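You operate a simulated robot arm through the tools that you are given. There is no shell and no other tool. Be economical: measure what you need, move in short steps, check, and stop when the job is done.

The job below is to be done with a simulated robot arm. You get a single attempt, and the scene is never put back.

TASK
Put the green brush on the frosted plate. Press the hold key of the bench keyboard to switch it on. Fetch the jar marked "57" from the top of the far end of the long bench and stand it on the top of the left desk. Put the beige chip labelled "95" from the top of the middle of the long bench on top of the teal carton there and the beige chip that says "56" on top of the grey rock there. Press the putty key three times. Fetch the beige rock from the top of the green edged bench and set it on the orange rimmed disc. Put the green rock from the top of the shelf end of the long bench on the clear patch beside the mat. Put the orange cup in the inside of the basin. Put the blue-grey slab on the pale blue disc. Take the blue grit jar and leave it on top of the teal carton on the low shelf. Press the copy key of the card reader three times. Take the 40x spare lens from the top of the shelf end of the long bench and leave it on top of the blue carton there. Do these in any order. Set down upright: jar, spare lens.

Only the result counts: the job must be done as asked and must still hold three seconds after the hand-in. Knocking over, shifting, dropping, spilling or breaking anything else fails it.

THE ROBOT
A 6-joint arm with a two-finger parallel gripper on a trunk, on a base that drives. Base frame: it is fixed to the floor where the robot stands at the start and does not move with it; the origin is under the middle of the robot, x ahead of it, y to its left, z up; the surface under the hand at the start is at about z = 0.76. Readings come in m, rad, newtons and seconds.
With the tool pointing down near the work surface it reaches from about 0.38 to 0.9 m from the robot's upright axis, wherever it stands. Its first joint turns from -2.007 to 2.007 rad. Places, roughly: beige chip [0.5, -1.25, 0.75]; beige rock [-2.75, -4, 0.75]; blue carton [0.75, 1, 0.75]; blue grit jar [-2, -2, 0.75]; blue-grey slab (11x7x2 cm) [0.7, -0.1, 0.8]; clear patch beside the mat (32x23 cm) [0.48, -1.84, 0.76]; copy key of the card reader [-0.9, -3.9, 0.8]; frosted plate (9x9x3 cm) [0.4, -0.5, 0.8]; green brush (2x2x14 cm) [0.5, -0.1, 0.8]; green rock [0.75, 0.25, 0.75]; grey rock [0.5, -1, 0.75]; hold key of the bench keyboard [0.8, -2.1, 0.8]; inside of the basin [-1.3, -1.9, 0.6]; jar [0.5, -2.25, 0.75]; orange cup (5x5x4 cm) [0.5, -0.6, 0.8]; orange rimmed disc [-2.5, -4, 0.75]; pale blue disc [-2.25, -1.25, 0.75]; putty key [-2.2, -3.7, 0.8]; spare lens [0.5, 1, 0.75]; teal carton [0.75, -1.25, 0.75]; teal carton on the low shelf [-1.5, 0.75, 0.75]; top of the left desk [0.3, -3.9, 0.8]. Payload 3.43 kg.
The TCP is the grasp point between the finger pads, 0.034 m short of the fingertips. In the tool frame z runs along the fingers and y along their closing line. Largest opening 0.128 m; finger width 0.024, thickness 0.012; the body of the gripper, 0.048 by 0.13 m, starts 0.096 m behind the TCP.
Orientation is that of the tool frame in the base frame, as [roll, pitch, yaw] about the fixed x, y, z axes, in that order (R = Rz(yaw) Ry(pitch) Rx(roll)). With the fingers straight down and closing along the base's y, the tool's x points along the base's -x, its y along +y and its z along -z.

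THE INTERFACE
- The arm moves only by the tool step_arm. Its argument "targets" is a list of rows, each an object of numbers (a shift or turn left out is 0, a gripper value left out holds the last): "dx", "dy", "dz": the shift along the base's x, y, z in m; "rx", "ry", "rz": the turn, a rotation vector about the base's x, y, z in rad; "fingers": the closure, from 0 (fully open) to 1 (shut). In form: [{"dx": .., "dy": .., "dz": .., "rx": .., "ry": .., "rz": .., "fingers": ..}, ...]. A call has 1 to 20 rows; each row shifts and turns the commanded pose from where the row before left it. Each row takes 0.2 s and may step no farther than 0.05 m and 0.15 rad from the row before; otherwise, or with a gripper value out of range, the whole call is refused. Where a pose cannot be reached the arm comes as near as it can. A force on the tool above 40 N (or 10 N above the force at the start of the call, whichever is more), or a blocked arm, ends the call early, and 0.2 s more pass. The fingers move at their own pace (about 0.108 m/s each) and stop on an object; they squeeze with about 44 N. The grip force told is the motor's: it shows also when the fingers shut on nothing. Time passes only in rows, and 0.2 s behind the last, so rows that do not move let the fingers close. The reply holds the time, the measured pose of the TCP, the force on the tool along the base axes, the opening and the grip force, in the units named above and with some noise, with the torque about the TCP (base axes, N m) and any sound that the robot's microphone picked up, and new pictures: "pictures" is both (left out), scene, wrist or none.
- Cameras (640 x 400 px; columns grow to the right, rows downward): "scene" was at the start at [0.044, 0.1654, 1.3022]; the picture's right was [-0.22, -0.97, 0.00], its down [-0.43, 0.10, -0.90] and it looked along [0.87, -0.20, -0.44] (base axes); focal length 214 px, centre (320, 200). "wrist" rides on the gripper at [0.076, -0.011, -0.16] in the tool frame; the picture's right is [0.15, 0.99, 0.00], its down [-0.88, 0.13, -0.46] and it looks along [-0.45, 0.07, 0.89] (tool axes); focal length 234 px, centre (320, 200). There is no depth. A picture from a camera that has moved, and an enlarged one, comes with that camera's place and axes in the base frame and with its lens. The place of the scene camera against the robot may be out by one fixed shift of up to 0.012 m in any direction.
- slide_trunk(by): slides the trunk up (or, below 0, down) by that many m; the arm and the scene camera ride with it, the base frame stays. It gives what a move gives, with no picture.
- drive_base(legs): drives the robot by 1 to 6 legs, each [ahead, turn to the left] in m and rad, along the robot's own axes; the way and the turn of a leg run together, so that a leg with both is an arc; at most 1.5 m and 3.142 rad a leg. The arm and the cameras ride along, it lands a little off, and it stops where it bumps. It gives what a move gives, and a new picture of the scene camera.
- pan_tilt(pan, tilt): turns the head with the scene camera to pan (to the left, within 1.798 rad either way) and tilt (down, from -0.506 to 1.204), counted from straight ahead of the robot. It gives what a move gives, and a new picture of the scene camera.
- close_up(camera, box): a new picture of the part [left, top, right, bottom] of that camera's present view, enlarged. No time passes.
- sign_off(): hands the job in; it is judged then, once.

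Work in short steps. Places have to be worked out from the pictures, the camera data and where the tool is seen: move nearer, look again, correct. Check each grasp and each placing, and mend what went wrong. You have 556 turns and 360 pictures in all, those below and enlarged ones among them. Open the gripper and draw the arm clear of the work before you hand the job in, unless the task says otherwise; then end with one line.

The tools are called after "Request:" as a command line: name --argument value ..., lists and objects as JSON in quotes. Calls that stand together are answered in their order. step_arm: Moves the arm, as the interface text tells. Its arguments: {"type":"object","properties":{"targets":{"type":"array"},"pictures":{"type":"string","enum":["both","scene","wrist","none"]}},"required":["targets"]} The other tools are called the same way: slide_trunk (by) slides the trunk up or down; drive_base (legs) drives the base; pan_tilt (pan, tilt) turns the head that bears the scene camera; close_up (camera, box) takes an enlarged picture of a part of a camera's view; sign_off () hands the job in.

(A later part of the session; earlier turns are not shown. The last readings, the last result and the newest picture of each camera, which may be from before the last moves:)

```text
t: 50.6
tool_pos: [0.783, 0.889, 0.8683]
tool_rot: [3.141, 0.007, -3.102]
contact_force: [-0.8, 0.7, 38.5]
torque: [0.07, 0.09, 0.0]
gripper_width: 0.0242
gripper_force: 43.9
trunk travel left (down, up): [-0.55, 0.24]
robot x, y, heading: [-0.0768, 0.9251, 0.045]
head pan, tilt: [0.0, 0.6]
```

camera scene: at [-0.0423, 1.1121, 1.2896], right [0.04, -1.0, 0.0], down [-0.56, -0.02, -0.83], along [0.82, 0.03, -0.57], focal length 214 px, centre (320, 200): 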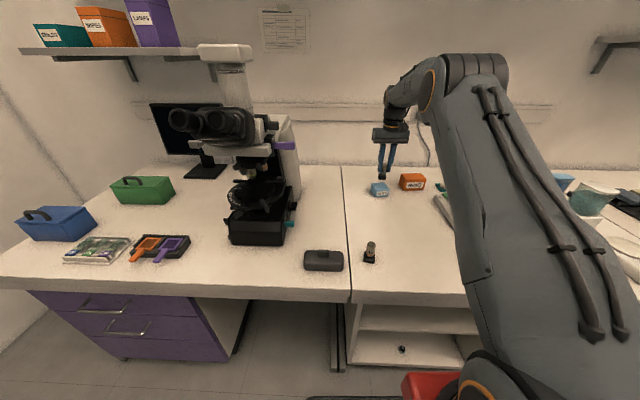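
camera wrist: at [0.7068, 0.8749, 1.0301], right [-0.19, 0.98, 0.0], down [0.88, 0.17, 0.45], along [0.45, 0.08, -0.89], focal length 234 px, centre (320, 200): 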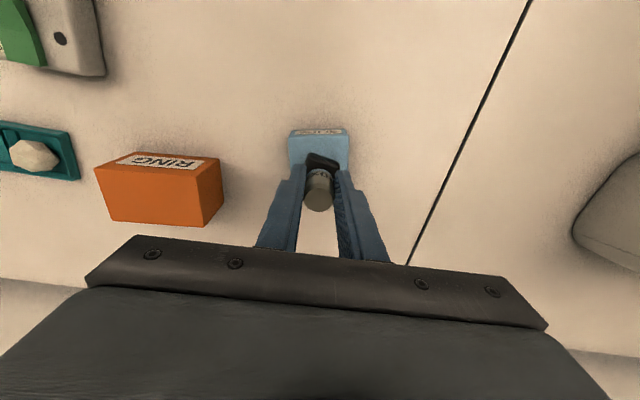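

Contact. Ease off, open, and lift away.

Request:
step_arm --targets '[{"dz": 0.005}, {"fingers": 0.6}, {}, {"dz": 0.03}, {"dz": 0.05}, {"dz": 0.04}]' --pictures "scene"

Request:
close_up --camera "scene" --box '[350, 150, 430, 215]'

```text
t: 52.0
tool_pos: [0.7847, 0.8874, 0.9881]
tool_rot: [3.141, -0.002, -3.102]
contact_force: [-0.5, 0.5, 0.4]
torque: [0.01, 0.02, -0.01]
gripper_width: 0.0512
gripper_force: 0.0
trunk travel left (down, up): [-0.55, 0.24]
robot x, y, heading: [-0.074, 0.9201, 0.042]
head pan, tilt: [0.0, 0.6]
camera scene: at [-0.0421, 1.1121, 1.2896], right [0.04, -1.0, 0.0], down [-0.56, -0.02, -0.82], along [0.82, 0.03, -0.57], focal length 214 px, centre (320, 200)
```

scene: 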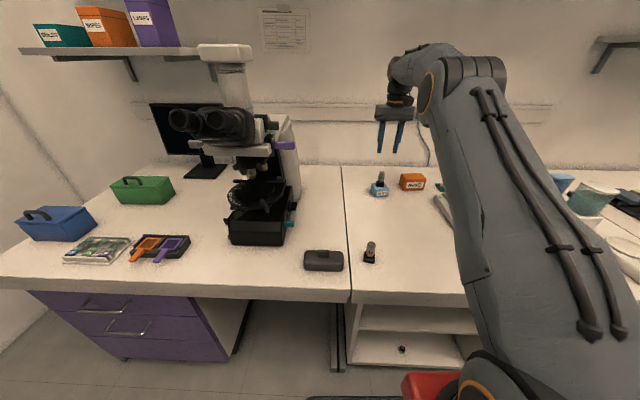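

```text
6.15 times, centred on (390, 182) of scene
camera zoom: at [-0.0421, 1.1121, 1.2896], right [0.04, -1.0, 0.0], down [-0.56, -0.02, -0.82], along [0.82, 0.03, -0.57], focal length 1320 px, centre (-111, 308)
```

zoom: 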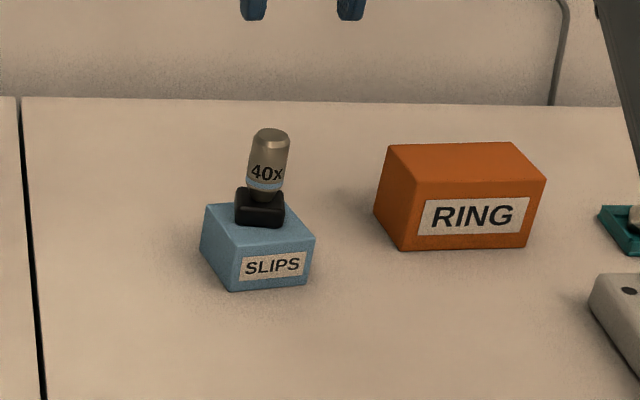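

Lens done. Retract the arm and drive to y≈0.3 to find the green rock.

Request:
step_arm --targets '[{"dx": -0.05}, {"dx": -0.05}, {"dx": -0.05}, {"dx": -0.05}, {"dx": -0.05}, {"dx": -0.05}, {"dx": -0.05, "fingers": 0}]' --pictures "none"

Request:
drive_base --legs '[[-0.15, 0], [0, -1.613], [0.62, 0], [0, 1.571], [0.13, 0]]'

```text
t: 53.6
tool_pos: [0.4332, 0.8879, 0.9864]
tool_rot: [-3.141, -0.001, -3.101]
contact_force: [-0.1, 0.1, -0.3]
torque: [0.0, 0.03, 0.01]
gripper_width: 0.1279
gripper_force: 0.0
trunk travel left (down, up): [-0.55, 0.24]
robot x, y, heading: [-0.0785, 0.9225, 0.046]
head pan, tilt: [0.0, 0.6]
```

```text
t: 66.8
tool_pos: [0.4324, 0.2849, 0.9881]
tool_rot: [3.141, -0.002, -3.066]
contact_force: [0.6, -1.0, 0.6]
torque: [0.0, 0.02, 0.04]
gripper_width: 0.128
gripper_force: 0.1
trunk travel left (down, up): [-0.55, 0.24]
robot x, y, heading: [-0.0809, 0.3028, 0.077]
head pan, tilt: [0.0, 0.6]
camera scene: at [-0.05, 0.491, 1.2896], right [0.08, -1.0, 0.0], down [-0.56, -0.04, -0.83], along [0.82, 0.06, -0.56], focal length 214 px, centre (320, 200)
```

scene: 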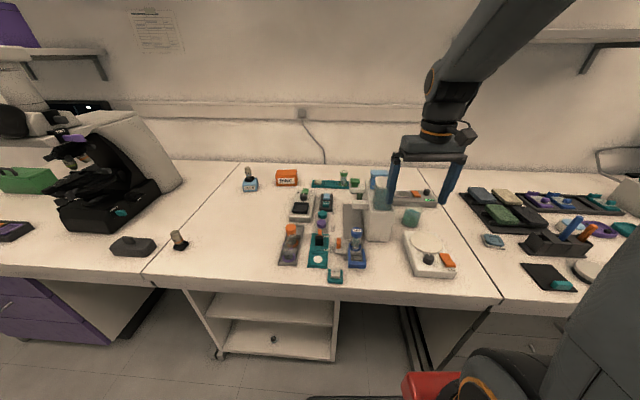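

Request:
close_up --camera "scene" --box '[270, 165, 470, 290]'

Request:
step_arm --targets '[{"dx": 0.05}, {"dx": 0.03}]' --pictures "wrist"

```text
3.20 times, centred on (370, 228) of scene
camera zoom: at [-0.05, 0.491, 1.2896], right [0.08, -1.0, 0.0], down [-0.56, -0.04, -0.83], along [0.82, 0.06, -0.56], focal length 686 px, centre (160, 112)
```

zoom: 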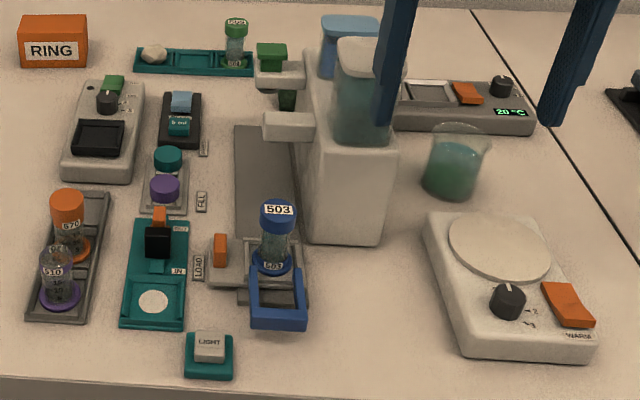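

```text
t: 67.2
tool_pos: [0.4735, 0.2859, 0.9855]
tool_rot: [-3.141, -0.019, -3.058]
contact_force: [-7.0, -0.3, 4.4]
torque: [0.26, 0.05, 0.4]
gripper_width: 0.1276
gripper_force: 0.1
trunk travel left (down, up): [-0.55, 0.24]
robot x, y, heading: [-0.0779, 0.3044, 0.077]
head pan, tilt: [0.0, 0.6]
stopped in row 2: the force on the tool passed its limit at 76 N (the readings are from after the stop); the commanded pose is now the measured one
camera wrist: at [0.4017, 0.2673, 1.1476], right [-0.23, 0.97, 0.0], down [0.88, 0.2, 0.44], along [0.43, 0.1, -0.9], focal length 234 px, centre (320, 200)
```

wrist: 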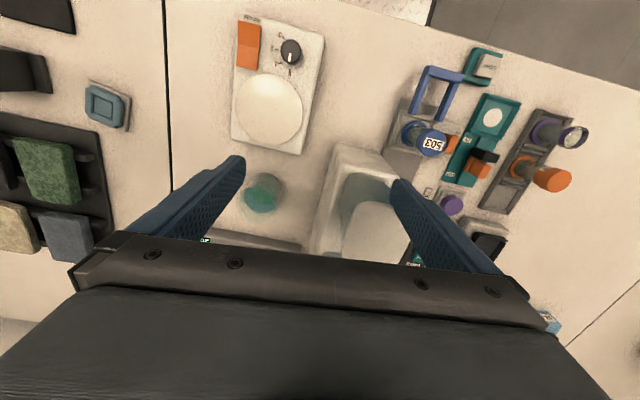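

I touched the tall tank with a finger—back off immediately and raise.

Request:
step_arm --targets '[{"dx": -0.02}, {"dx": -0.03}, {"dz": 0.05}, {"dz": 0.04}]' --pictures "both"

Request:
close_up --camera "scene" --box '[270, 165, 470, 290]'

```text
t: 68.2
tool_pos: [0.424, 0.2853, 1.0758]
tool_rot: [3.14, -0.018, -3.059]
contact_force: [0.8, -0.6, -0.4]
torque: [-0.03, 0.05, -0.01]
gripper_width: 0.1281
gripper_force: 0.0
trunk travel left (down, up): [-0.55, 0.24]
robot x, y, heading: [-0.0766, 0.3015, 0.076]
head pan, tilt: [0.0, 0.6]
camera scene: at [-0.0495, 0.491, 1.2896], right [0.08, -1.0, 0.0], down [-0.56, -0.04, -0.82], along [0.82, 0.06, -0.57], focal length 214 px, centre (320, 200)
camera wrist: at [0.3518, 0.2672, 1.2373], right [-0.23, 0.97, 0.0], down [0.88, 0.2, 0.44], along [0.43, 0.1, -0.9], focal length 234 px, centre (320, 200)
```

scene: 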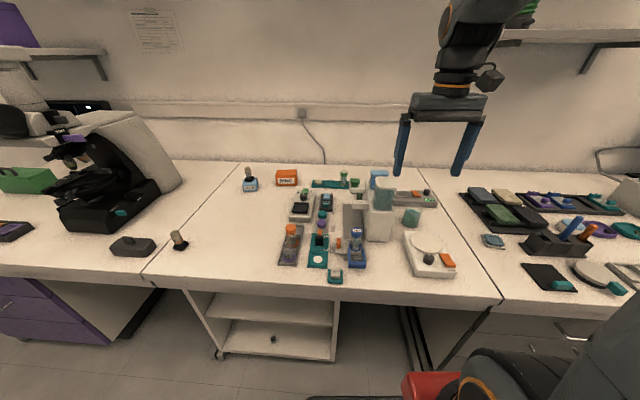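
wrist: 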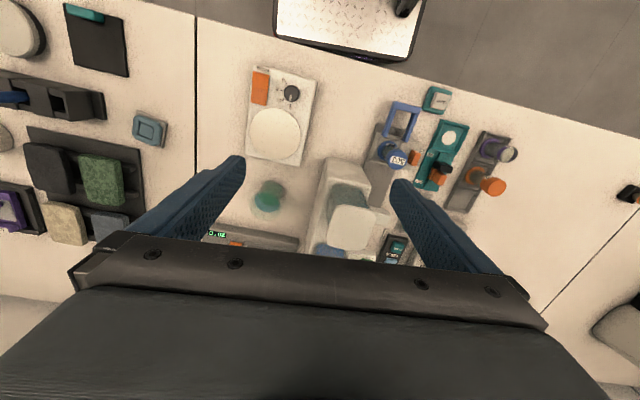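

```text
3.20 times, centred on (370, 228) of scene
camera zoom: at [-0.0495, 0.491, 1.2896], right [0.08, -1.0, 0.0], down [-0.56, -0.04, -0.82], along [0.82, 0.06, -0.57], focal length 686 px, centre (160, 112)
```

zoom: 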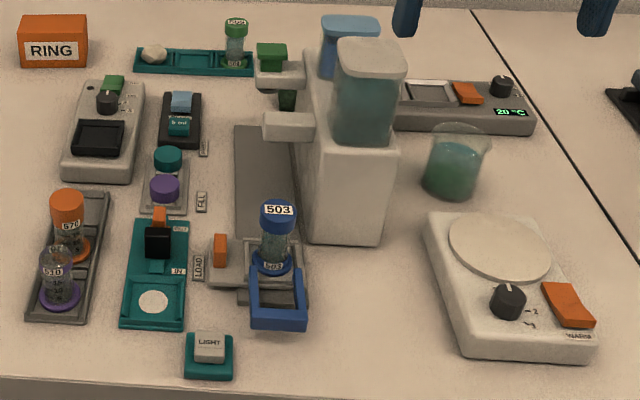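

The tank appears unmoved. The green rock isn't visible yet, perhaps behind the tank; I raise well above everything and look from further forward.

Request:
step_arm --targets '[{"dz": 0.05, "dx": 0.02}, {"dz": 0.03, "dx": 0.04}, {"dx": 0.05}, {"dx": 0.05}, {"dx": 0.05}]' --pictures "wrist"

```text
refused: row 1 steps farther than a row can; nothing moved
```

Request:
step_arm --targets '[{"dz": 0.045}, {"dz": 0.03, "dx": 0.03}, {"dx": 0.05}, {"dx": 0.05}, {"dx": 0.05}]' --pictures "wrist"

Request:
close_up --camera "wrist" --box '[0, 90, 420, 270]'

```text
t: 69.4
tool_pos: [0.604, 0.2835, 1.1508]
tool_rot: [-3.141, -0.019, -3.057]
contact_force: [0.0, -1.6, 1.3]
torque: [0.03, -0.11, 0.02]
gripper_width: 0.1279
gripper_force: 0.0
trunk travel left (down, up): [-0.55, 0.24]
robot x, y, heading: [-0.0764, 0.3054, 0.077]
head pan, tilt: [0.0, 0.6]
camera wrist: at [0.531, 0.2656, 1.3128], right [-0.23, 0.97, 0.0], down [0.88, 0.2, 0.44], along [0.43, 0.1, -0.9], focal length 234 px, centre (320, 200)
```

wrist: 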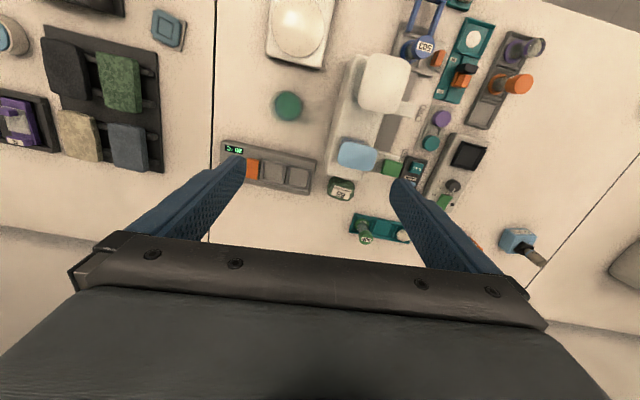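

```text
1.52 times, centred on (210, 180) of wrist
camera zoom: at [0.531, 0.2656, 1.3128], right [-0.23, 0.97, 0.0], down [0.88, 0.2, 0.44], along [0.43, 0.1, -0.9], focal length 357 px, centre (488, 230)
```

zoom: 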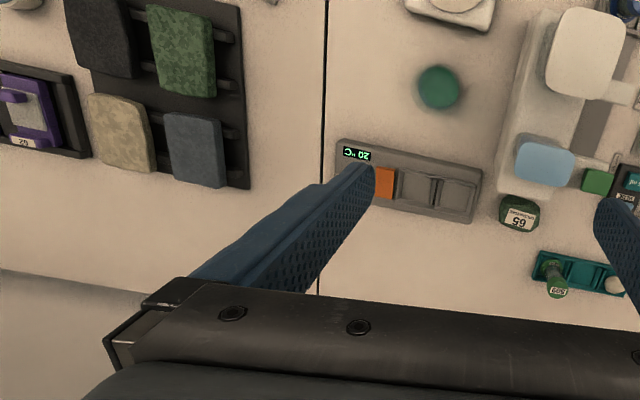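

The green rock (label side) is behind the tank at about (0.737,0.366). I yaw -90° while high, move above it and look down.

Request:
step_arm --targets '[{"rz": -0.143, "dx": 0.013, "dy": 0.008}, {"rz": -0.143, "dx": 0.013, "dy": 0.008}, {"rz": -0.143, "dx": 0.013, "dy": 0.008}, {"rz": -0.143, "dx": 0.013, "dy": 0.008}, {"rz": -0.143, "dx": 0.013, "dy": 0.008}, {"rz": -0.143, "dx": 0.013, "dy": 0.008}, {"rz": -0.143, "dx": 0.013, "dy": 0.008}, {"rz": -0.143, "dx": 0.013, "dy": 0.008}, {"rz": -0.143, "dx": 0.013, "dy": 0.008}, {"rz": -0.143, "dx": 0.013, "dy": 0.008}, {"rz": -0.141}]' --pictures "both"

```text
t: 71.8
tool_pos: [0.7341, 0.3655, 1.1505]
tool_rot: [-3.142, -0.019, 1.655]
contact_force: [0.1, -0.1, -0.5]
torque: [0.01, 0.0, 0.0]
gripper_width: 0.1279
gripper_force: 0.0
trunk travel left (down, up): [-0.55, 0.24]
robot x, y, heading: [-0.0785, 0.3041, 0.075]
head pan, tilt: [0.0, 0.6]
camera scene: at [-0.0498, 0.491, 1.2896], right [0.08, -1.0, 0.0], down [-0.56, -0.04, -0.83], along [0.82, 0.06, -0.56], focal length 214 px, centre (320, 200)
camera wrist: at [0.7163, 0.4368, 1.3123], right [0.97, 0.23, 0.0], down [0.2, -0.88, 0.44], along [0.1, -0.43, -0.9], focal length 234 px, centre (320, 200)
```

scene: 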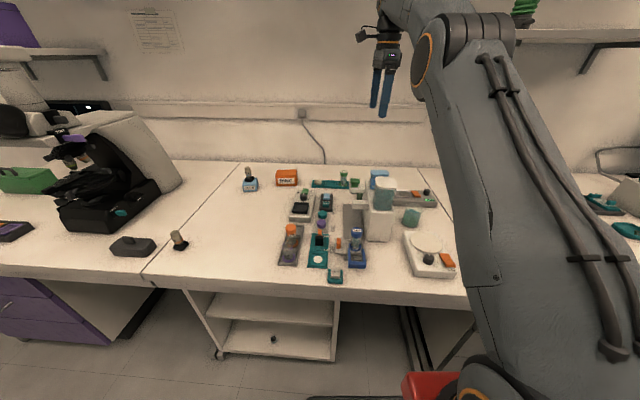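
wrist: 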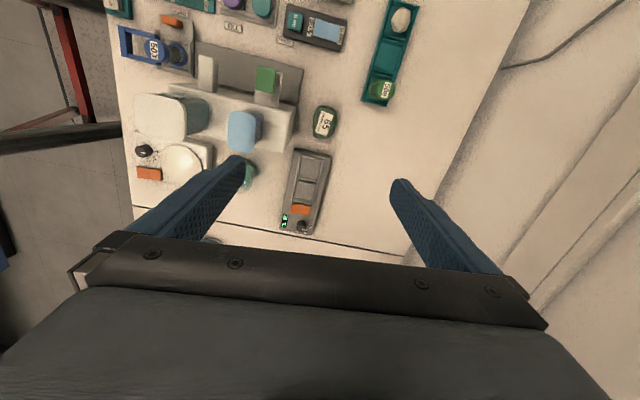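

Rock at ≈(0.745,0.371); block behind it ends x≈0.687, so I narrow the opening to ~0.085 and lower partway for a better fix.

Request:
step_arm --targets '[{"dx": 0.011, "dy": 0.006, "fingers": 0.336, "ry": 0.0}, {"dz": -0.05}, {"dz": -0.05}, {"dz": -0.05}, {"dz": -0.03}]' --pictures "wrist"

Request:
close_up --camera "wrist" --box '[200, 60, 440, 210]'

```text
t: 73.0
tool_pos: [0.7471, 0.371, 1.1384]
tool_rot: [-3.141, -0.02, 1.656]
contact_force: [0.2, -0.7, 0.6]
torque: [-0.01, 0.0, 0.01]
gripper_width: 0.0852
gripper_force: 0.0
out of reach, approached as far as the arm can: row 2, 3, 4, 5
trunk travel left (down, up): [-0.55, 0.24]
robot x, y, heading: [-0.077, 0.3039, 0.081]
head pan, tilt: [0.0, 0.6]
camera wrist: at [0.7288, 0.4435, 1.3003], right [0.97, 0.23, 0.0], down [0.2, -0.88, 0.44], along [0.1, -0.43, -0.9], focal length 234 px, centre (320, 200)
```

wrist: 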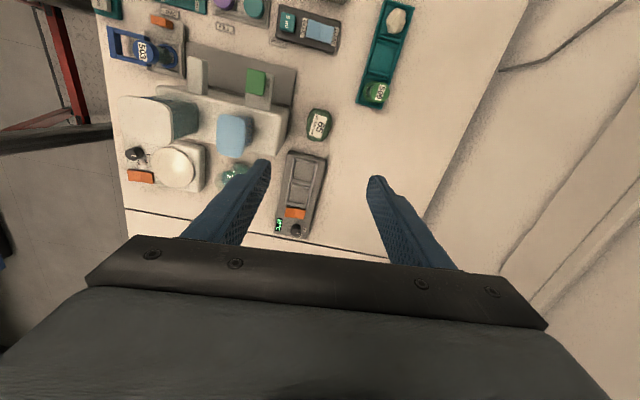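

```text
2.67 times, centred on (320, 135) of wrist
camera zoom: at [0.7288, 0.4435, 1.3003], right [0.97, 0.23, 0.0], down [0.2, -0.88, 0.44], along [0.1, -0.43, -0.9], focal length 624 px, centre (320, 373)
```

zoom: 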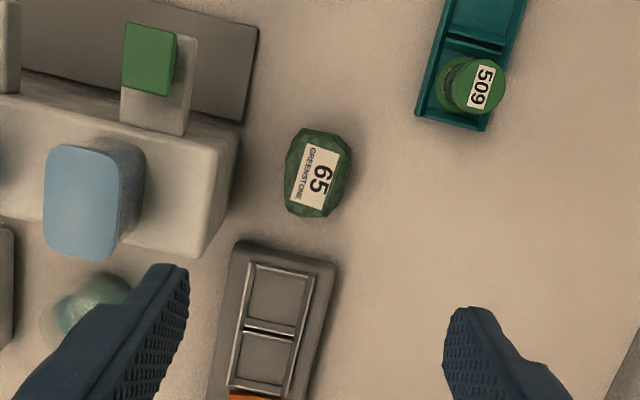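

Label reads 65 GREENSTONE. Lowering seems blocked by a wrist limit at this yaw; I turn back 45° (diagonal closing, still clear) and try descending.

Request:
step_arm --targets '[{"rz": 0.15}, {"rz": 0.15}, {"rz": 0.15}, {"rz": 0.15}, {"rz": 0.15}, {"dz": -0.04}, {"dz": -0.04}]' --pictures "none"

```text
t: 74.6
tool_pos: [0.7468, 0.3717, 1.1376]
tool_rot: [3.141, -0.019, 2.406]
contact_force: [-0.5, -0.2, 0.1]
torque: [-0.01, 0.0, 0.02]
gripper_width: 0.0851
gripper_force: 0.0
out of reach, approached as far as the arm can: row 6, 7
trunk travel left (down, up): [-0.55, 0.24]
robot x, y, heading: [-0.0772, 0.2997, 0.079]
head pan, tilt: [0.0, 0.6]
```

Still blocked. I pull back 10 cm (well above the tank) and test whether lowering works there.

Request:
step_arm --targets '[{"dx": -0.05}, {"dx": -0.05}, {"dz": -0.03}]' --pictures "scene"

```text
t: 75.4
tool_pos: [0.7407, 0.3822, 1.1352]
tool_rot: [-3.132, -0.031, 2.405]
contact_force: [0.3, -0.7, 0.1]
torque: [0.02, -0.02, -0.03]
gripper_width: 0.0851
gripper_force: 0.1
out of reach, approached as far as the arm can: row 1, 2, 3
trunk travel left (down, up): [-0.55, 0.24]
robot x, y, heading: [-0.0753, 0.3043, 0.077]
head pan, tilt: [0.0, 0.6]
camera scene: at [-0.0498, 0.491, 1.2896], right [0.08, -1.0, 0.0], down [-0.56, -0.04, -0.83], along [0.82, 0.06, -0.56], focal length 214 px, centre (320, 200)
```

scene: 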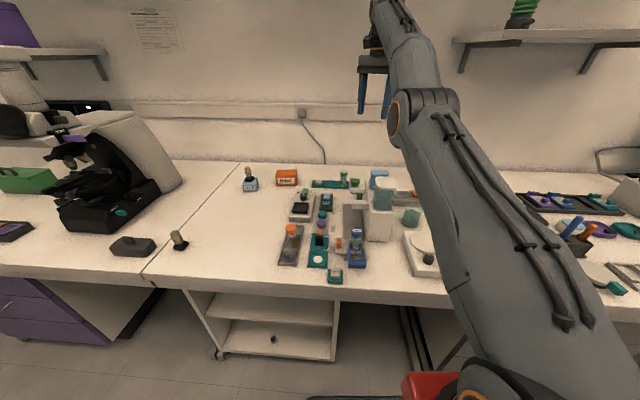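

The elbow has drifted low. I try raising to unwind.

Request:
step_arm --targets '[{"dz": 0.04}, {"dz": 0.04}]' --pictures "scene"

```text
t: 76.0
tool_pos: [0.7181, 0.3785, 1.192]
tool_rot: [3.141, -0.021, 2.406]
contact_force: [0.0, -0.1, -0.8]
torque: [0.0, 0.04, 0.0]
gripper_width: 0.0851
gripper_force: 0.1
out of reach, approached as far as the arm can: row 1, 2
trunk travel left (down, up): [-0.55, 0.24]
robot x, y, heading: [-0.0778, 0.3026, 0.081]
head pan, tilt: [0.0, 0.6]
camera scene: at [-0.0493, 0.4911, 1.2895], right [0.08, -1.0, 0.0], down [-0.56, -0.04, -0.82], along [0.82, 0.06, -0.57], focal length 214 px, centre (320, 200)
```

scene: 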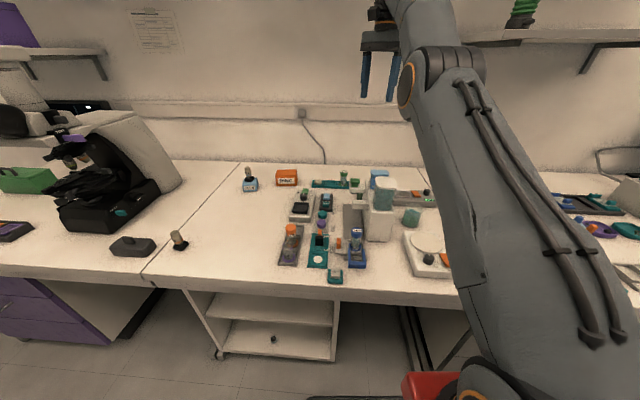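

Request:
step_arm --targets '[{"dx": -0.04}, {"dx": -0.04}, {"dx": -0.04}, {"dx": -0.04}]' --pictures "scene"

```text
t: 77.0
tool_pos: [0.5573, 0.3779, 1.1937]
tool_rot: [3.141, -0.019, 2.403]
contact_force: [0.6, 0.5, -0.4]
torque: [-0.03, 0.08, 0.0]
gripper_width: 0.085
gripper_force: 0.0
trunk travel left (down, up): [-0.55, 0.24]
robot x, y, heading: [-0.0781, 0.304, 0.075]
head pan, tilt: [0.0, 0.6]
camera scene: at [-0.0492, 0.491, 1.2896], right [0.08, -1.0, 0.0], down [-0.56, -0.04, -0.82], along [0.82, 0.06, -0.57], focal length 214 px, centre (320, 200)
```

scene: 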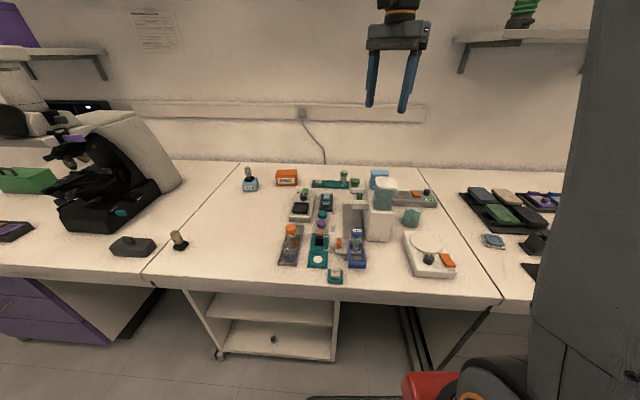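

Free again: the earlier trouble was full stretch at that height. I lower to z≈1.05 here (still above the tank), then move forward.

Request:
step_arm --targets '[{"dz": -0.05}, {"dz": -0.05}, {"dz": -0.045}, {"dx": 0.048, "dy": -0.002}, {"dx": 0.048, "dy": -0.002}, {"dx": 0.048, "dy": -0.002}, {"dx": 0.043, "dy": -0.001}]' --pictures "both"

```text
t: 78.6
tool_pos: [0.7461, 0.3718, 1.0496]
tool_rot: [3.14, -0.018, 2.402]
contact_force: [-0.2, -0.1, 1.0]
torque: [-0.01, -0.08, -0.03]
gripper_width: 0.0851
gripper_force: 0.1
trunk travel left (down, up): [-0.55, 0.24]
robot x, y, heading: [-0.0739, 0.3041, 0.078]
head pan, tilt: [0.0, 0.6]
camera scene: at [-0.0504, 0.491, 1.2896], right [0.08, -1.0, 0.0], down [-0.56, -0.04, -0.83], along [0.82, 0.06, -0.56], focal length 214 px, centre (320, 200)
camera wrist: at [0.683, 0.4118, 1.2108], right [0.56, 0.83, 0.0], down [0.75, -0.5, 0.44], along [0.37, -0.24, -0.9], focal length 234 px, centre (320, 200)
```

scene: 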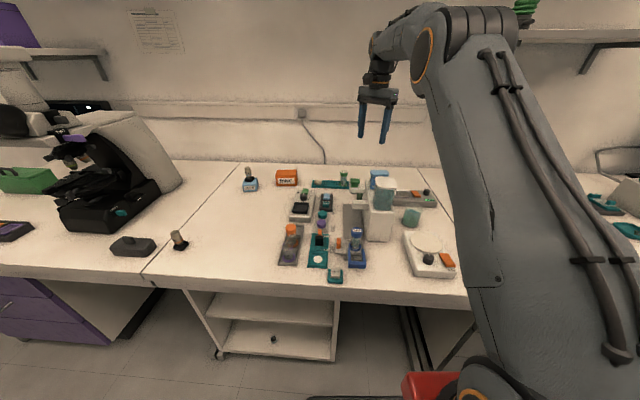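
wrist: 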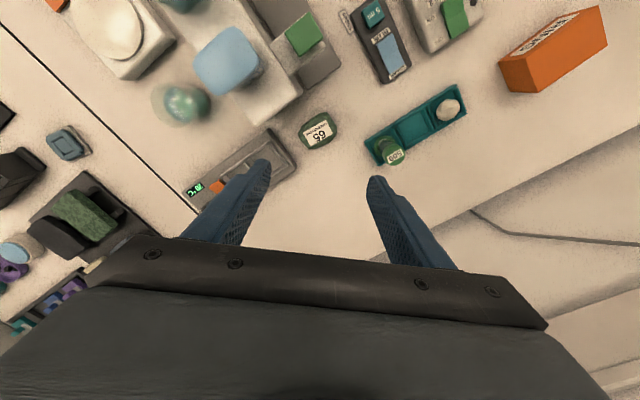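

Reachable now. I rotate slightly toward the short axis and descend to 0.88 for a check.

Request:
step_arm --targets '[{"rz": -0.12, "dx": -0.003, "dy": 0.001}, {"rz": -0.12}, {"dz": -0.05}, {"dz": -0.05}, {"dz": -0.05}, {"dz": -0.02}]' --pictures "wrist"

```text
t: 80.0
tool_pos: [0.7438, 0.3736, 0.8778]
tool_rot: [3.139, -0.018, 2.164]
contact_force: [0.1, -0.3, -0.4]
torque: [-0.04, -0.03, -0.02]
gripper_width: 0.085
gripper_force: 0.1
trunk travel left (down, up): [-0.55, 0.24]
robot x, y, heading: [-0.0796, 0.3004, 0.078]
head pan, tilt: [0.0, 0.6]
camera wrist: at [0.6925, 0.4275, 1.04], right [0.74, 0.67, 0.0], down [0.6, -0.66, 0.44], along [0.3, -0.32, -0.9], focal length 234 px, centre (320, 200)
```

wrist: 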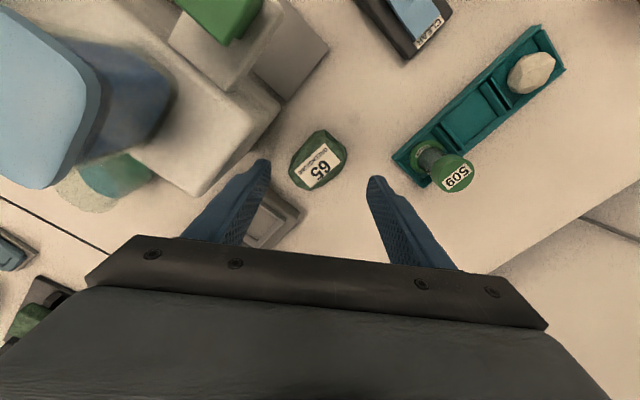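

Centred with clearance. Descend and close.

Request:
step_arm --targets '[{"dx": -0.003, "dz": -0.03}, {"dz": -0.03}, {"dz": -0.016}, {"fingers": 1}, {}, {}, {}]' --pictures "wrist"

```text
t: 81.6
tool_pos: [0.7404, 0.3729, 0.8023]
tool_rot: [3.139, -0.018, 2.165]
contact_force: [-0.1, 1.7, 3.6]
torque: [-0.14, 0.06, -0.01]
gripper_width: 0.0569
gripper_force: 44.2
trunk travel left (down, up): [-0.55, 0.24]
robot x, y, heading: [-0.0759, 0.3037, 0.081]
head pan, tilt: [0.0, 0.6]
camera wrist: at [0.6886, 0.4274, 0.9644], right [0.74, 0.67, 0.0], down [0.6, -0.66, 0.44], along [0.3, -0.32, -0.9], focal length 234 px, centre (320, 200)
```

wrist: 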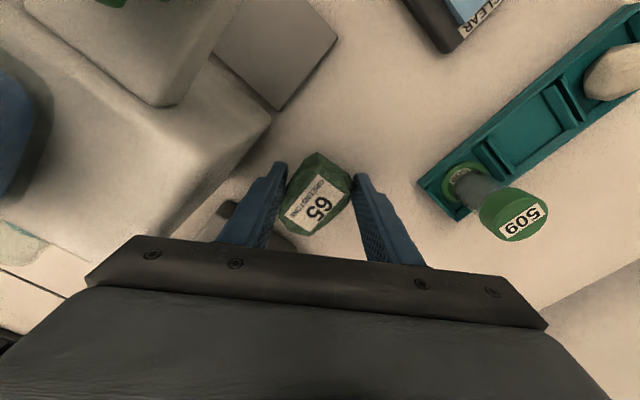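

Gripped. Lift straight up to z≈1.06 and retract.

Request:
step_arm --targets '[{"dz": 0.04}, {"dz": 0.05}, {"dz": 0.05}, {"dz": 0.05}, {"dz": 0.05}, {"dz": 0.02}, {"dx": -0.05}, {"dx": -0.05}, {"dx": -0.05}, {"dx": -0.05}, {"dx": -0.05}, {"dx": -0.05, "dy": -0.02}, {"dx": -0.02, "dy": -0.03}]' --pictures "wrist"

```text
refused: row 12 steps farther than a row can; nothing moved
```

Request:
step_arm --targets '[{"dz": 0.04}, {"dz": 0.05}, {"dz": 0.05}, {"dz": 0.05}, {"dz": 0.05}, {"dz": 0.02}, {"dx": -0.05}, {"dx": -0.05}, {"dx": -0.05}, {"dx": -0.05}, {"dx": -0.05}, {"dx": -0.04, "dy": -0.02}, {"dx": -0.02, "dy": -0.03}]' --pictures "wrist"

```text
t: 84.4
tool_pos: [0.4281, 0.3234, 1.0602]
tool_rot: [3.141, -0.019, 2.164]
contact_force: [0.5, 0.0, -2.4]
torque: [-0.03, 0.03, 0.01]
gripper_width: 0.0545
gripper_force: 43.9
trunk travel left (down, up): [-0.55, 0.24]
robot x, y, heading: [-0.0729, 0.2995, 0.075]
head pan, tilt: [0.0, 0.6]
camera wrist: at [0.3776, 0.3768, 1.2229], right [0.74, 0.67, 0.0], down [0.61, -0.66, 0.44], along [0.3, -0.32, -0.9], focal length 234 px, centre (320, 200)
```

wrist: 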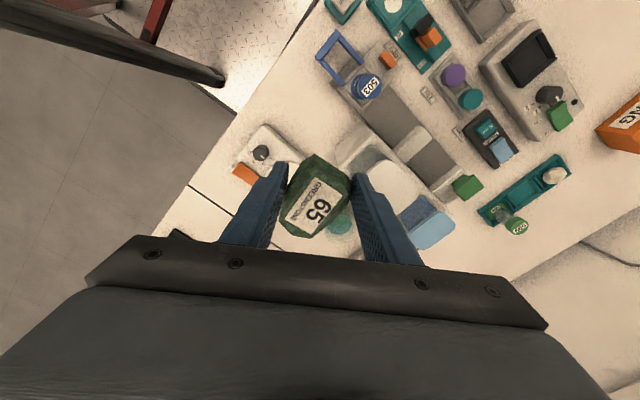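

Rock held. Drive back, turn right and go down the aisle, then look ahead.

Request:
drive_base --legs '[[-0.22, 0], [0, -1.646], [1.2, 0]]'

```text
t: 95.8
tool_pos: [-0.3193, -1.4332, 1.0611]
tool_rot: [3.14, -0.019, 0.512]
contact_force: [-0.7, -0.7, -2.4]
torque: [-0.04, -0.06, -0.03]
gripper_width: 0.0535
gripper_force: 44.5
trunk travel left (down, up): [-0.55, 0.24]
robot x, y, heading: [-0.2996, -0.9266, -1.577]
head pan, tilt: [0.0, 0.6]
camera scene: at [-0.1013, -0.9784, 1.2896], right [-1.0, 0.01, 0.0], down [0.0, 0.56, -0.83], along [-0.01, -0.82, -0.56], focal length 214 px, centre (320, 200)
```

scene: 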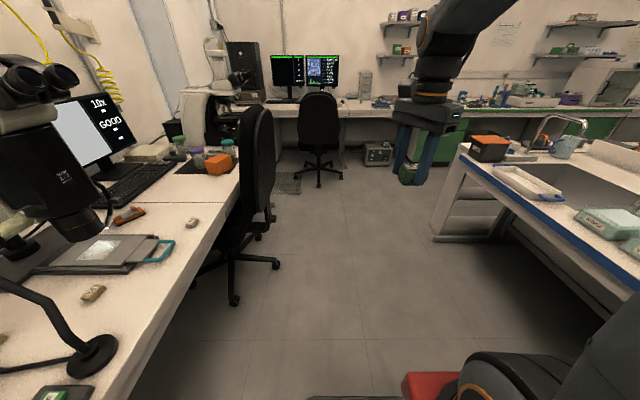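

Chair stands near (0.45,-2.0), backrest x≈0.15. I'll place the rock while facing -y, reaching left; move ahead with a small shift toward the bench.

Request:
drive_base --legs '[[0, 0.3], [0.5, 0], [0, -0.3]]'

Request:
pan_tilt --pan 1.0 --tilt 0.6

```text
t: 100.7
tool_pos: [-0.1798, -1.9076, 1.0608]
tool_rot: [-3.141, -0.018, 0.505]
contact_force: [-0.1, -0.6, -2.6]
torque: [-0.01, -0.04, 0.02]
gripper_width: 0.0533
gripper_force: 43.9
trunk travel left (down, up): [-0.55, 0.24]
robot x, y, heading: [-0.1536, -1.4, -1.586]
head pan, tilt: [0.0, 0.6]
camera scene: at [0.0408, -1.4538, 1.2896], right [-1.0, 0.01, 0.0], down [0.01, 0.56, -0.83], along [-0.01, -0.82, -0.56], focal length 214 px, centre (320, 200)
```

scene: 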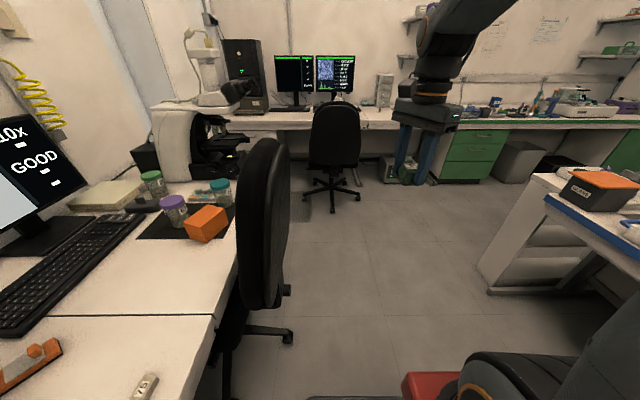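

```text
t: 101.9
tool_pos: [-0.1811, -1.9084, 1.0621]
tool_rot: [-3.141, -0.02, 0.506]
contact_force: [-0.4, -0.1, -3.0]
torque: [0.06, -0.04, -0.01]
gripper_width: 0.0532
gripper_force: 44.0
trunk travel left (down, up): [-0.55, 0.24]
robot x, y, heading: [-0.157, -1.3976, -1.58]
head pan, tilt: [1.0, 0.6]
camera scene: at [0.1156, -1.4141, 1.2896], right [-0.55, -0.83, 0.0], down [-0.47, 0.31, -0.83], along [0.69, -0.45, -0.56], focal length 214 px, centre (320, 200)
```

scene: 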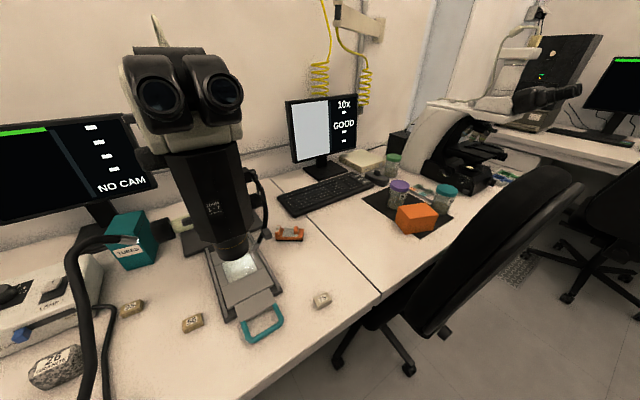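

I see the mat with jars, empty patch in front of the keyboard, chips, grey rock and teal TUBES carton. Close-ups for labels.

Request:
close_up --camera "scene" --box '[0, 200, 360, 400]'

Request:
close_up --camera "scene" --box '[270, 130, 530, 290]'

```text
1.78 times, centred on (180, 300) of scene
camera zoom: at [0.1156, -1.4141, 1.2896], right [-0.55, -0.83, 0.0], down [-0.47, 0.31, -0.83], along [0.69, -0.45, -0.56], focal length 381 px, centre (569, 22)
```

zoom: 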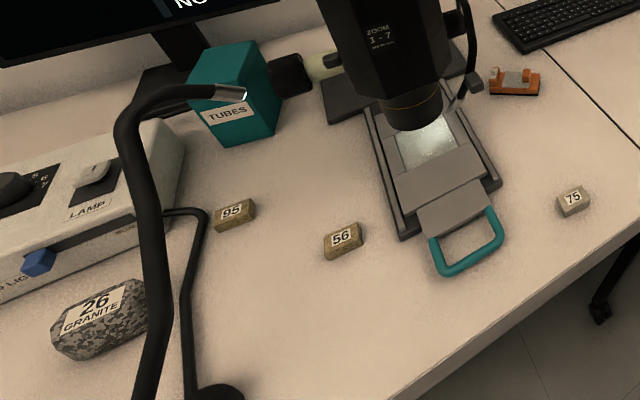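

```text
2.46 times, centred on (400, 210) of scene
camera zoom: at [0.1156, -1.4141, 1.2896], right [-0.55, -0.83, 0.0], down [-0.47, 0.31, -0.83], along [0.69, -0.45, -0.56], focal length 528 px, centre (123, 175)
```

zoom: 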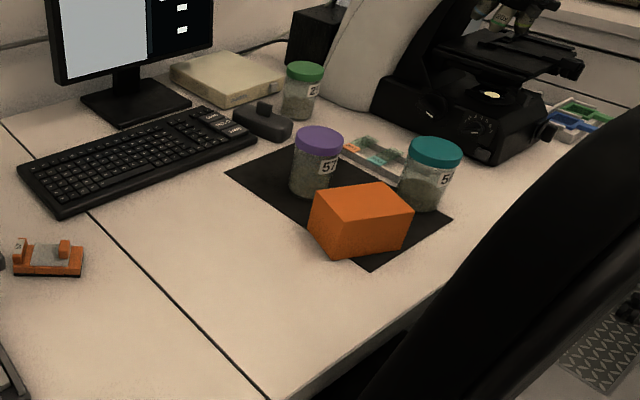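

The empty area in front of the keyboard around (0.46,-1.82) is the clear patch. I swing the rock there, high and inside the chair back.

Request:
step_arm --targets '[{"dz": 0.05}, {"dz": 0.05}, {"dx": 0.036, "dy": 0.024, "rz": 0.08}, {"dx": 0.036, "dy": 0.024, "rz": 0.08}, {"dx": 0.036, "dy": 0.024, "rz": 0.08}, {"dx": 0.036, "dy": 0.024, "rz": 0.08}, {"dx": 0.036, "dy": 0.024, "rz": 0.08}, {"dx": 0.0325, "dy": 0.0225, "rz": 0.1}, {"dx": 0.0325, "dy": 0.0225, "rz": 0.1}, {"dx": 0.0325, "dy": 0.0225, "rz": 0.1}, {"dx": 0.0325, "dy": 0.0225, "rz": 0.1}, {"dx": 0.04, "dy": 0.007, "rz": 0.06}, {"dx": 0.04, "dy": 0.007, "rz": 0.06}, {"dx": 0.04, "dy": 0.007, "rz": 0.06}]' --pictures "both"

```text
t: 104.9
tool_pos: [0.2501, -1.6781, 1.1604]
tool_rot: [3.138, -0.018, 1.485]
contact_force: [-1.7, 0.4, -1.7]
torque: [0.03, -0.07, -0.02]
gripper_width: 0.0527
gripper_force: 43.9
trunk travel left (down, up): [-0.55, 0.24]
robot x, y, heading: [-0.157, -1.4022, -1.581]
head pan, tilt: [1.0, 0.6]
camera scene: at [0.1153, -1.414, 1.2897], right [-0.55, -0.83, 0.0], down [-0.47, 0.31, -0.83], along [0.69, -0.45, -0.56], focal length 214 px, centre (320, 200)
camera wrist: at [0.2435, -1.6045, 1.3223], right [1.0, 0.06, 0.0], down [0.05, -0.9, 0.44], along [0.03, -0.44, -0.9], focal length 234 px, centre (320, 200)
```

scene: 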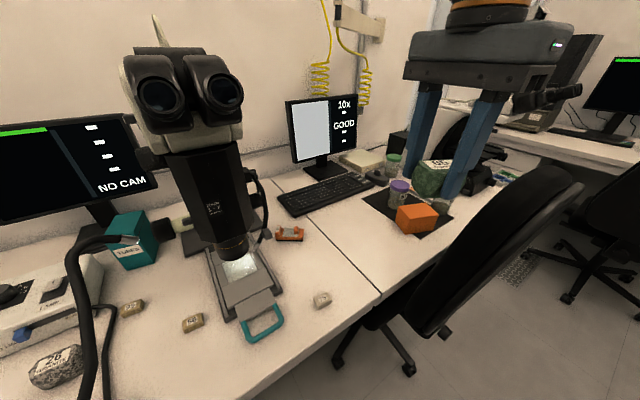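
wrist: 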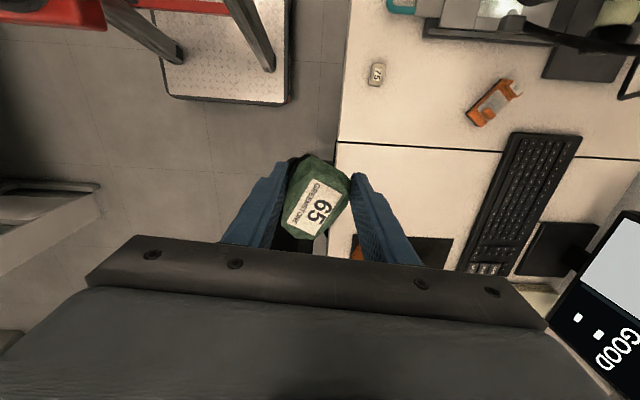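

Mat begins at y≈-1.97; seam at -1.725. Place at about (0.46,-1.84). Move over and lower.

Request:
step_arm --targets '[{"dx": 0.035, "dy": -0.027}, {"dx": 0.035, "dy": -0.027}, {"dx": 0.035, "dy": -0.027}, {"dx": 0.035, "dy": -0.027}, {"dx": 0.035, "dy": -0.027}, {"dx": 0.035, "dy": -0.027}, {"dz": -0.05}, {"dz": -0.05}, {"dz": -0.05}, {"dz": -0.05}, {"dz": -0.05}]' --pictures "both"

```text
t: 107.3
tool_pos: [0.4603, -1.8407, 0.9118]
tool_rot: [3.14, -0.02, 1.486]
contact_force: [0.7, 0.1, -1.1]
torque: [0.03, -0.01, -0.04]
gripper_width: 0.0527
gripper_force: 44.0
trunk travel left (down, up): [-0.55, 0.24]
robot x, y, heading: [-0.1551, -1.4013, -1.584]
head pan, tilt: [1.0, 0.6]
camera scene: at [0.1156, -1.4139, 1.2896], right [-0.55, -0.83, 0.0], down [-0.47, 0.31, -0.83], along [0.69, -0.45, -0.56], focal length 214 px, centre (320, 200)
camera wrist: at [0.4548, -1.7666, 1.0729], right [1.0, 0.06, 0.0], down [0.05, -0.9, 0.44], along [0.03, -0.44, -0.9], focal length 234 px, centre (320, 200)
```

scene: 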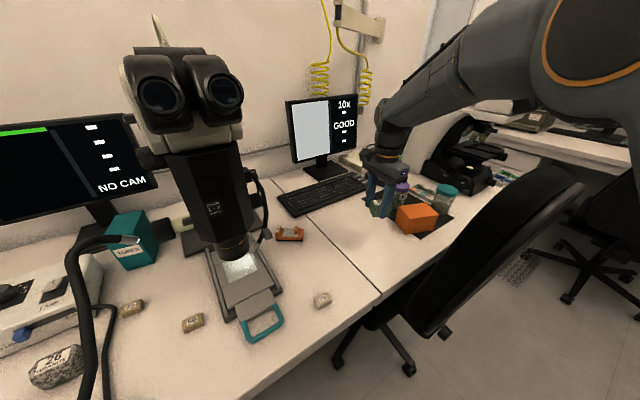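
wrist: 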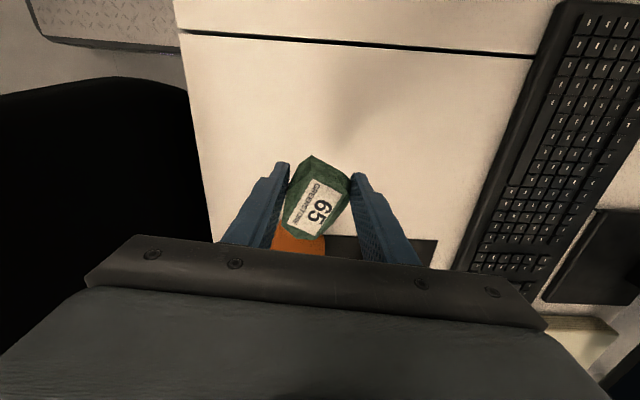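

Good: clear of box and mat. Lower to the surface gently.

Request:
step_arm --targets '[{"dy": 0.01, "dz": -0.04}, {"dz": -0.04}, {"dz": -0.015}, {"dz": -0.008}, {"dz": -0.004}, {"dz": -0.004}, {}]' --pictures "none"

```text
t: 108.9
tool_pos: [0.4615, -1.8288, 0.8029]
tool_rot: [3.138, -0.018, 1.486]
contact_force: [-2.3, 4.8, 23.6]
torque: [-0.67, 0.59, -0.3]
gripper_width: 0.0521
gripper_force: 44.1
trunk travel left (down, up): [-0.55, 0.24]
robot x, y, heading: [-0.1566, -1.4016, -1.578]
head pan, tilt: [1.0, 0.6]
```

Contact. Open and lift.

Request:
step_arm --targets '[{"dz": 0.002, "fingers": 0.5}, {"fingers": 0.35}, {}, {"dz": 0.04}, {"dz": 0.05}, {"dz": 0.05}, {"dz": 0.05}]' --pictures "both"

```text
t: 110.5
tool_pos: [0.4619, -1.8287, 0.9931]
tool_rot: [3.14, -0.02, 1.486]
contact_force: [-0.2, 0.1, -1.0]
torque: [0.04, 0.01, -0.02]
gripper_width: 0.0832
gripper_force: 0.1
trunk travel left (down, up): [-0.55, 0.24]
robot x, y, heading: [-0.1535, -1.4026, -1.585]
head pan, tilt: [1.0, 0.6]
camera scene: at [0.1161, -1.4142, 1.2895], right [-0.55, -0.83, 0.0], down [-0.47, 0.31, -0.82], along [0.69, -0.45, -0.57], focal length 214 px, centre (320, 200)
camera wrist: at [0.4557, -1.7554, 1.1546], right [1.0, 0.06, 0.0], down [0.05, -0.9, 0.44], along [0.03, -0.44, -0.9], focal length 234 px, centre (320, 200)
```

scene: 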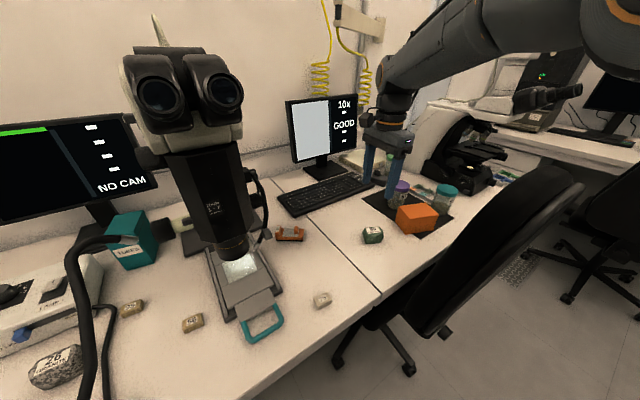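
wrist: 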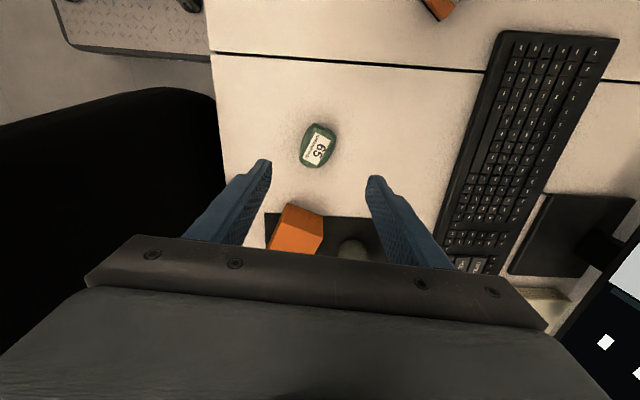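

Rock placed. The keyboard has labelled large keys at its -y end; enlarge.

Request:
close_up --camera "wrist" --box '[420, 190, 540, 280]'

Request:
close_up --camera "scene" --box '[330, 140, 480, 235]'

```text
4.44 times, centred on (480, 235) of wrist
camera zoom: at [0.4557, -1.7554, 1.1546], right [1.0, 0.06, 0.0], down [0.05, -0.9, 0.44], along [0.03, -0.44, -0.9], focal length 1041 px, centre (-391, 44)
```

zoom: 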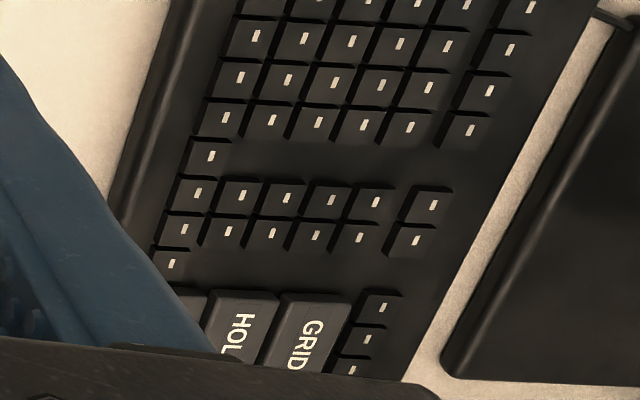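

```text
4.21 times, centred on (405, 188) of scene
camera zoom: at [0.1161, -1.4142, 1.2895], right [-0.55, -0.83, 0.0], down [-0.47, 0.31, -0.82], along [0.69, -0.45, -0.57], focal length 903 px, centre (-38, 253)
```

zoom: 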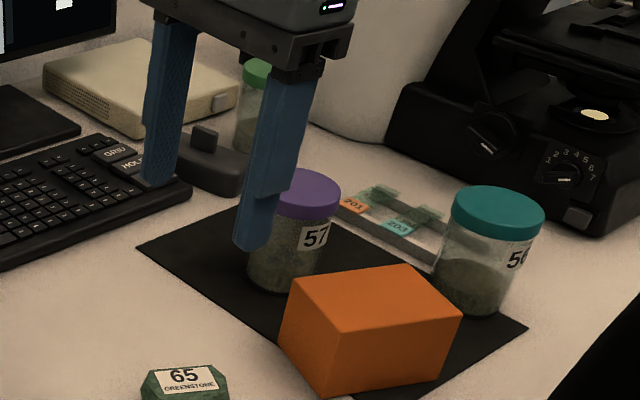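

HOLD is seen at about (0.763,-2.061), beyond reach from here; jar 57 (purple lid) at ≈(0.545,-2.075). I retract the arm and shift the base a little nearer.

Request:
step_arm --targets '[{"dz": 0.05}, {"dz": 0.05}, {"dz": 0.05}, {"dx": -0.035, "dy": 0.025}, {"dx": -0.035, "dy": 0.025}, {"dx": -0.035, "dy": 0.025}, {"dx": -0.035, "dy": 0.025}, {"dx": -0.035, "dy": 0.025}, {"dx": -0.035, "dy": 0.025}, {"dx": -0.04, "dy": -0.005, "rz": -0.1}, {"dx": -0.04, "dy": -0.005, "rz": -0.1}, {"dx": -0.04, "dy": -0.005, "rz": -0.1}, {"dx": -0.04, "dy": -0.02, "rz": -0.1}, {"dx": -0.04, "dy": -0.025, "rz": -0.1, "fingers": 1}]' --pictures "none"

Request:
drive_base --legs '[[0, 0.5], [0.14, 0], [0, -0.5]]'

```text
t: 113.5
tool_pos: [0.0507, -1.737, 1.1421]
tool_rot: [3.14, -0.017, 0.983]
contact_force: [-0.2, -1.3, 0.0]
torque: [0.0, 0.01, 0.0]
gripper_width: 0.0005
gripper_force: 0.4
trunk travel left (down, up): [-0.55, 0.24]
robot x, y, heading: [-0.1559, -1.4017, -1.583]
head pan, tilt: [1.0, 0.6]
```

```text
t: 117.7
tool_pos: [0.1122, -1.8636, 1.1428]
tool_rot: [-3.141, -0.017, 0.971]
contact_force: [0.5, 1.1, 0.4]
torque: [0.01, 0.03, 0.01]
gripper_width: 0.0
gripper_force: 32.5
trunk travel left (down, up): [-0.55, 0.24]
robot x, y, heading: [-0.0955, -1.5233, -1.594]
head pan, tilt: [1.0, 0.6]
camera scene: at [0.1808, -1.5413, 1.2896], right [-0.56, -0.83, 0.0], down [-0.47, 0.32, -0.83], along [0.68, -0.46, -0.56], focal length 214 px, centre (320, 200)
```

scene: 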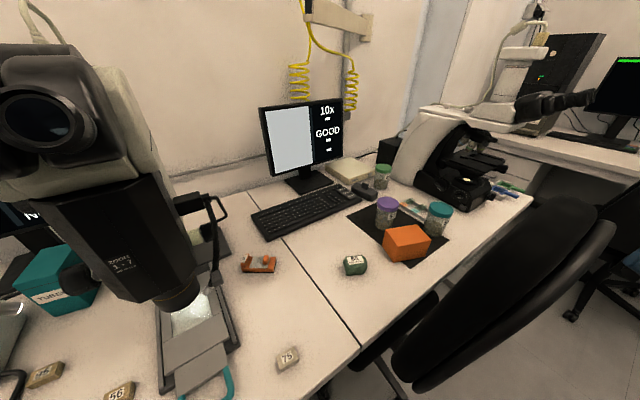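

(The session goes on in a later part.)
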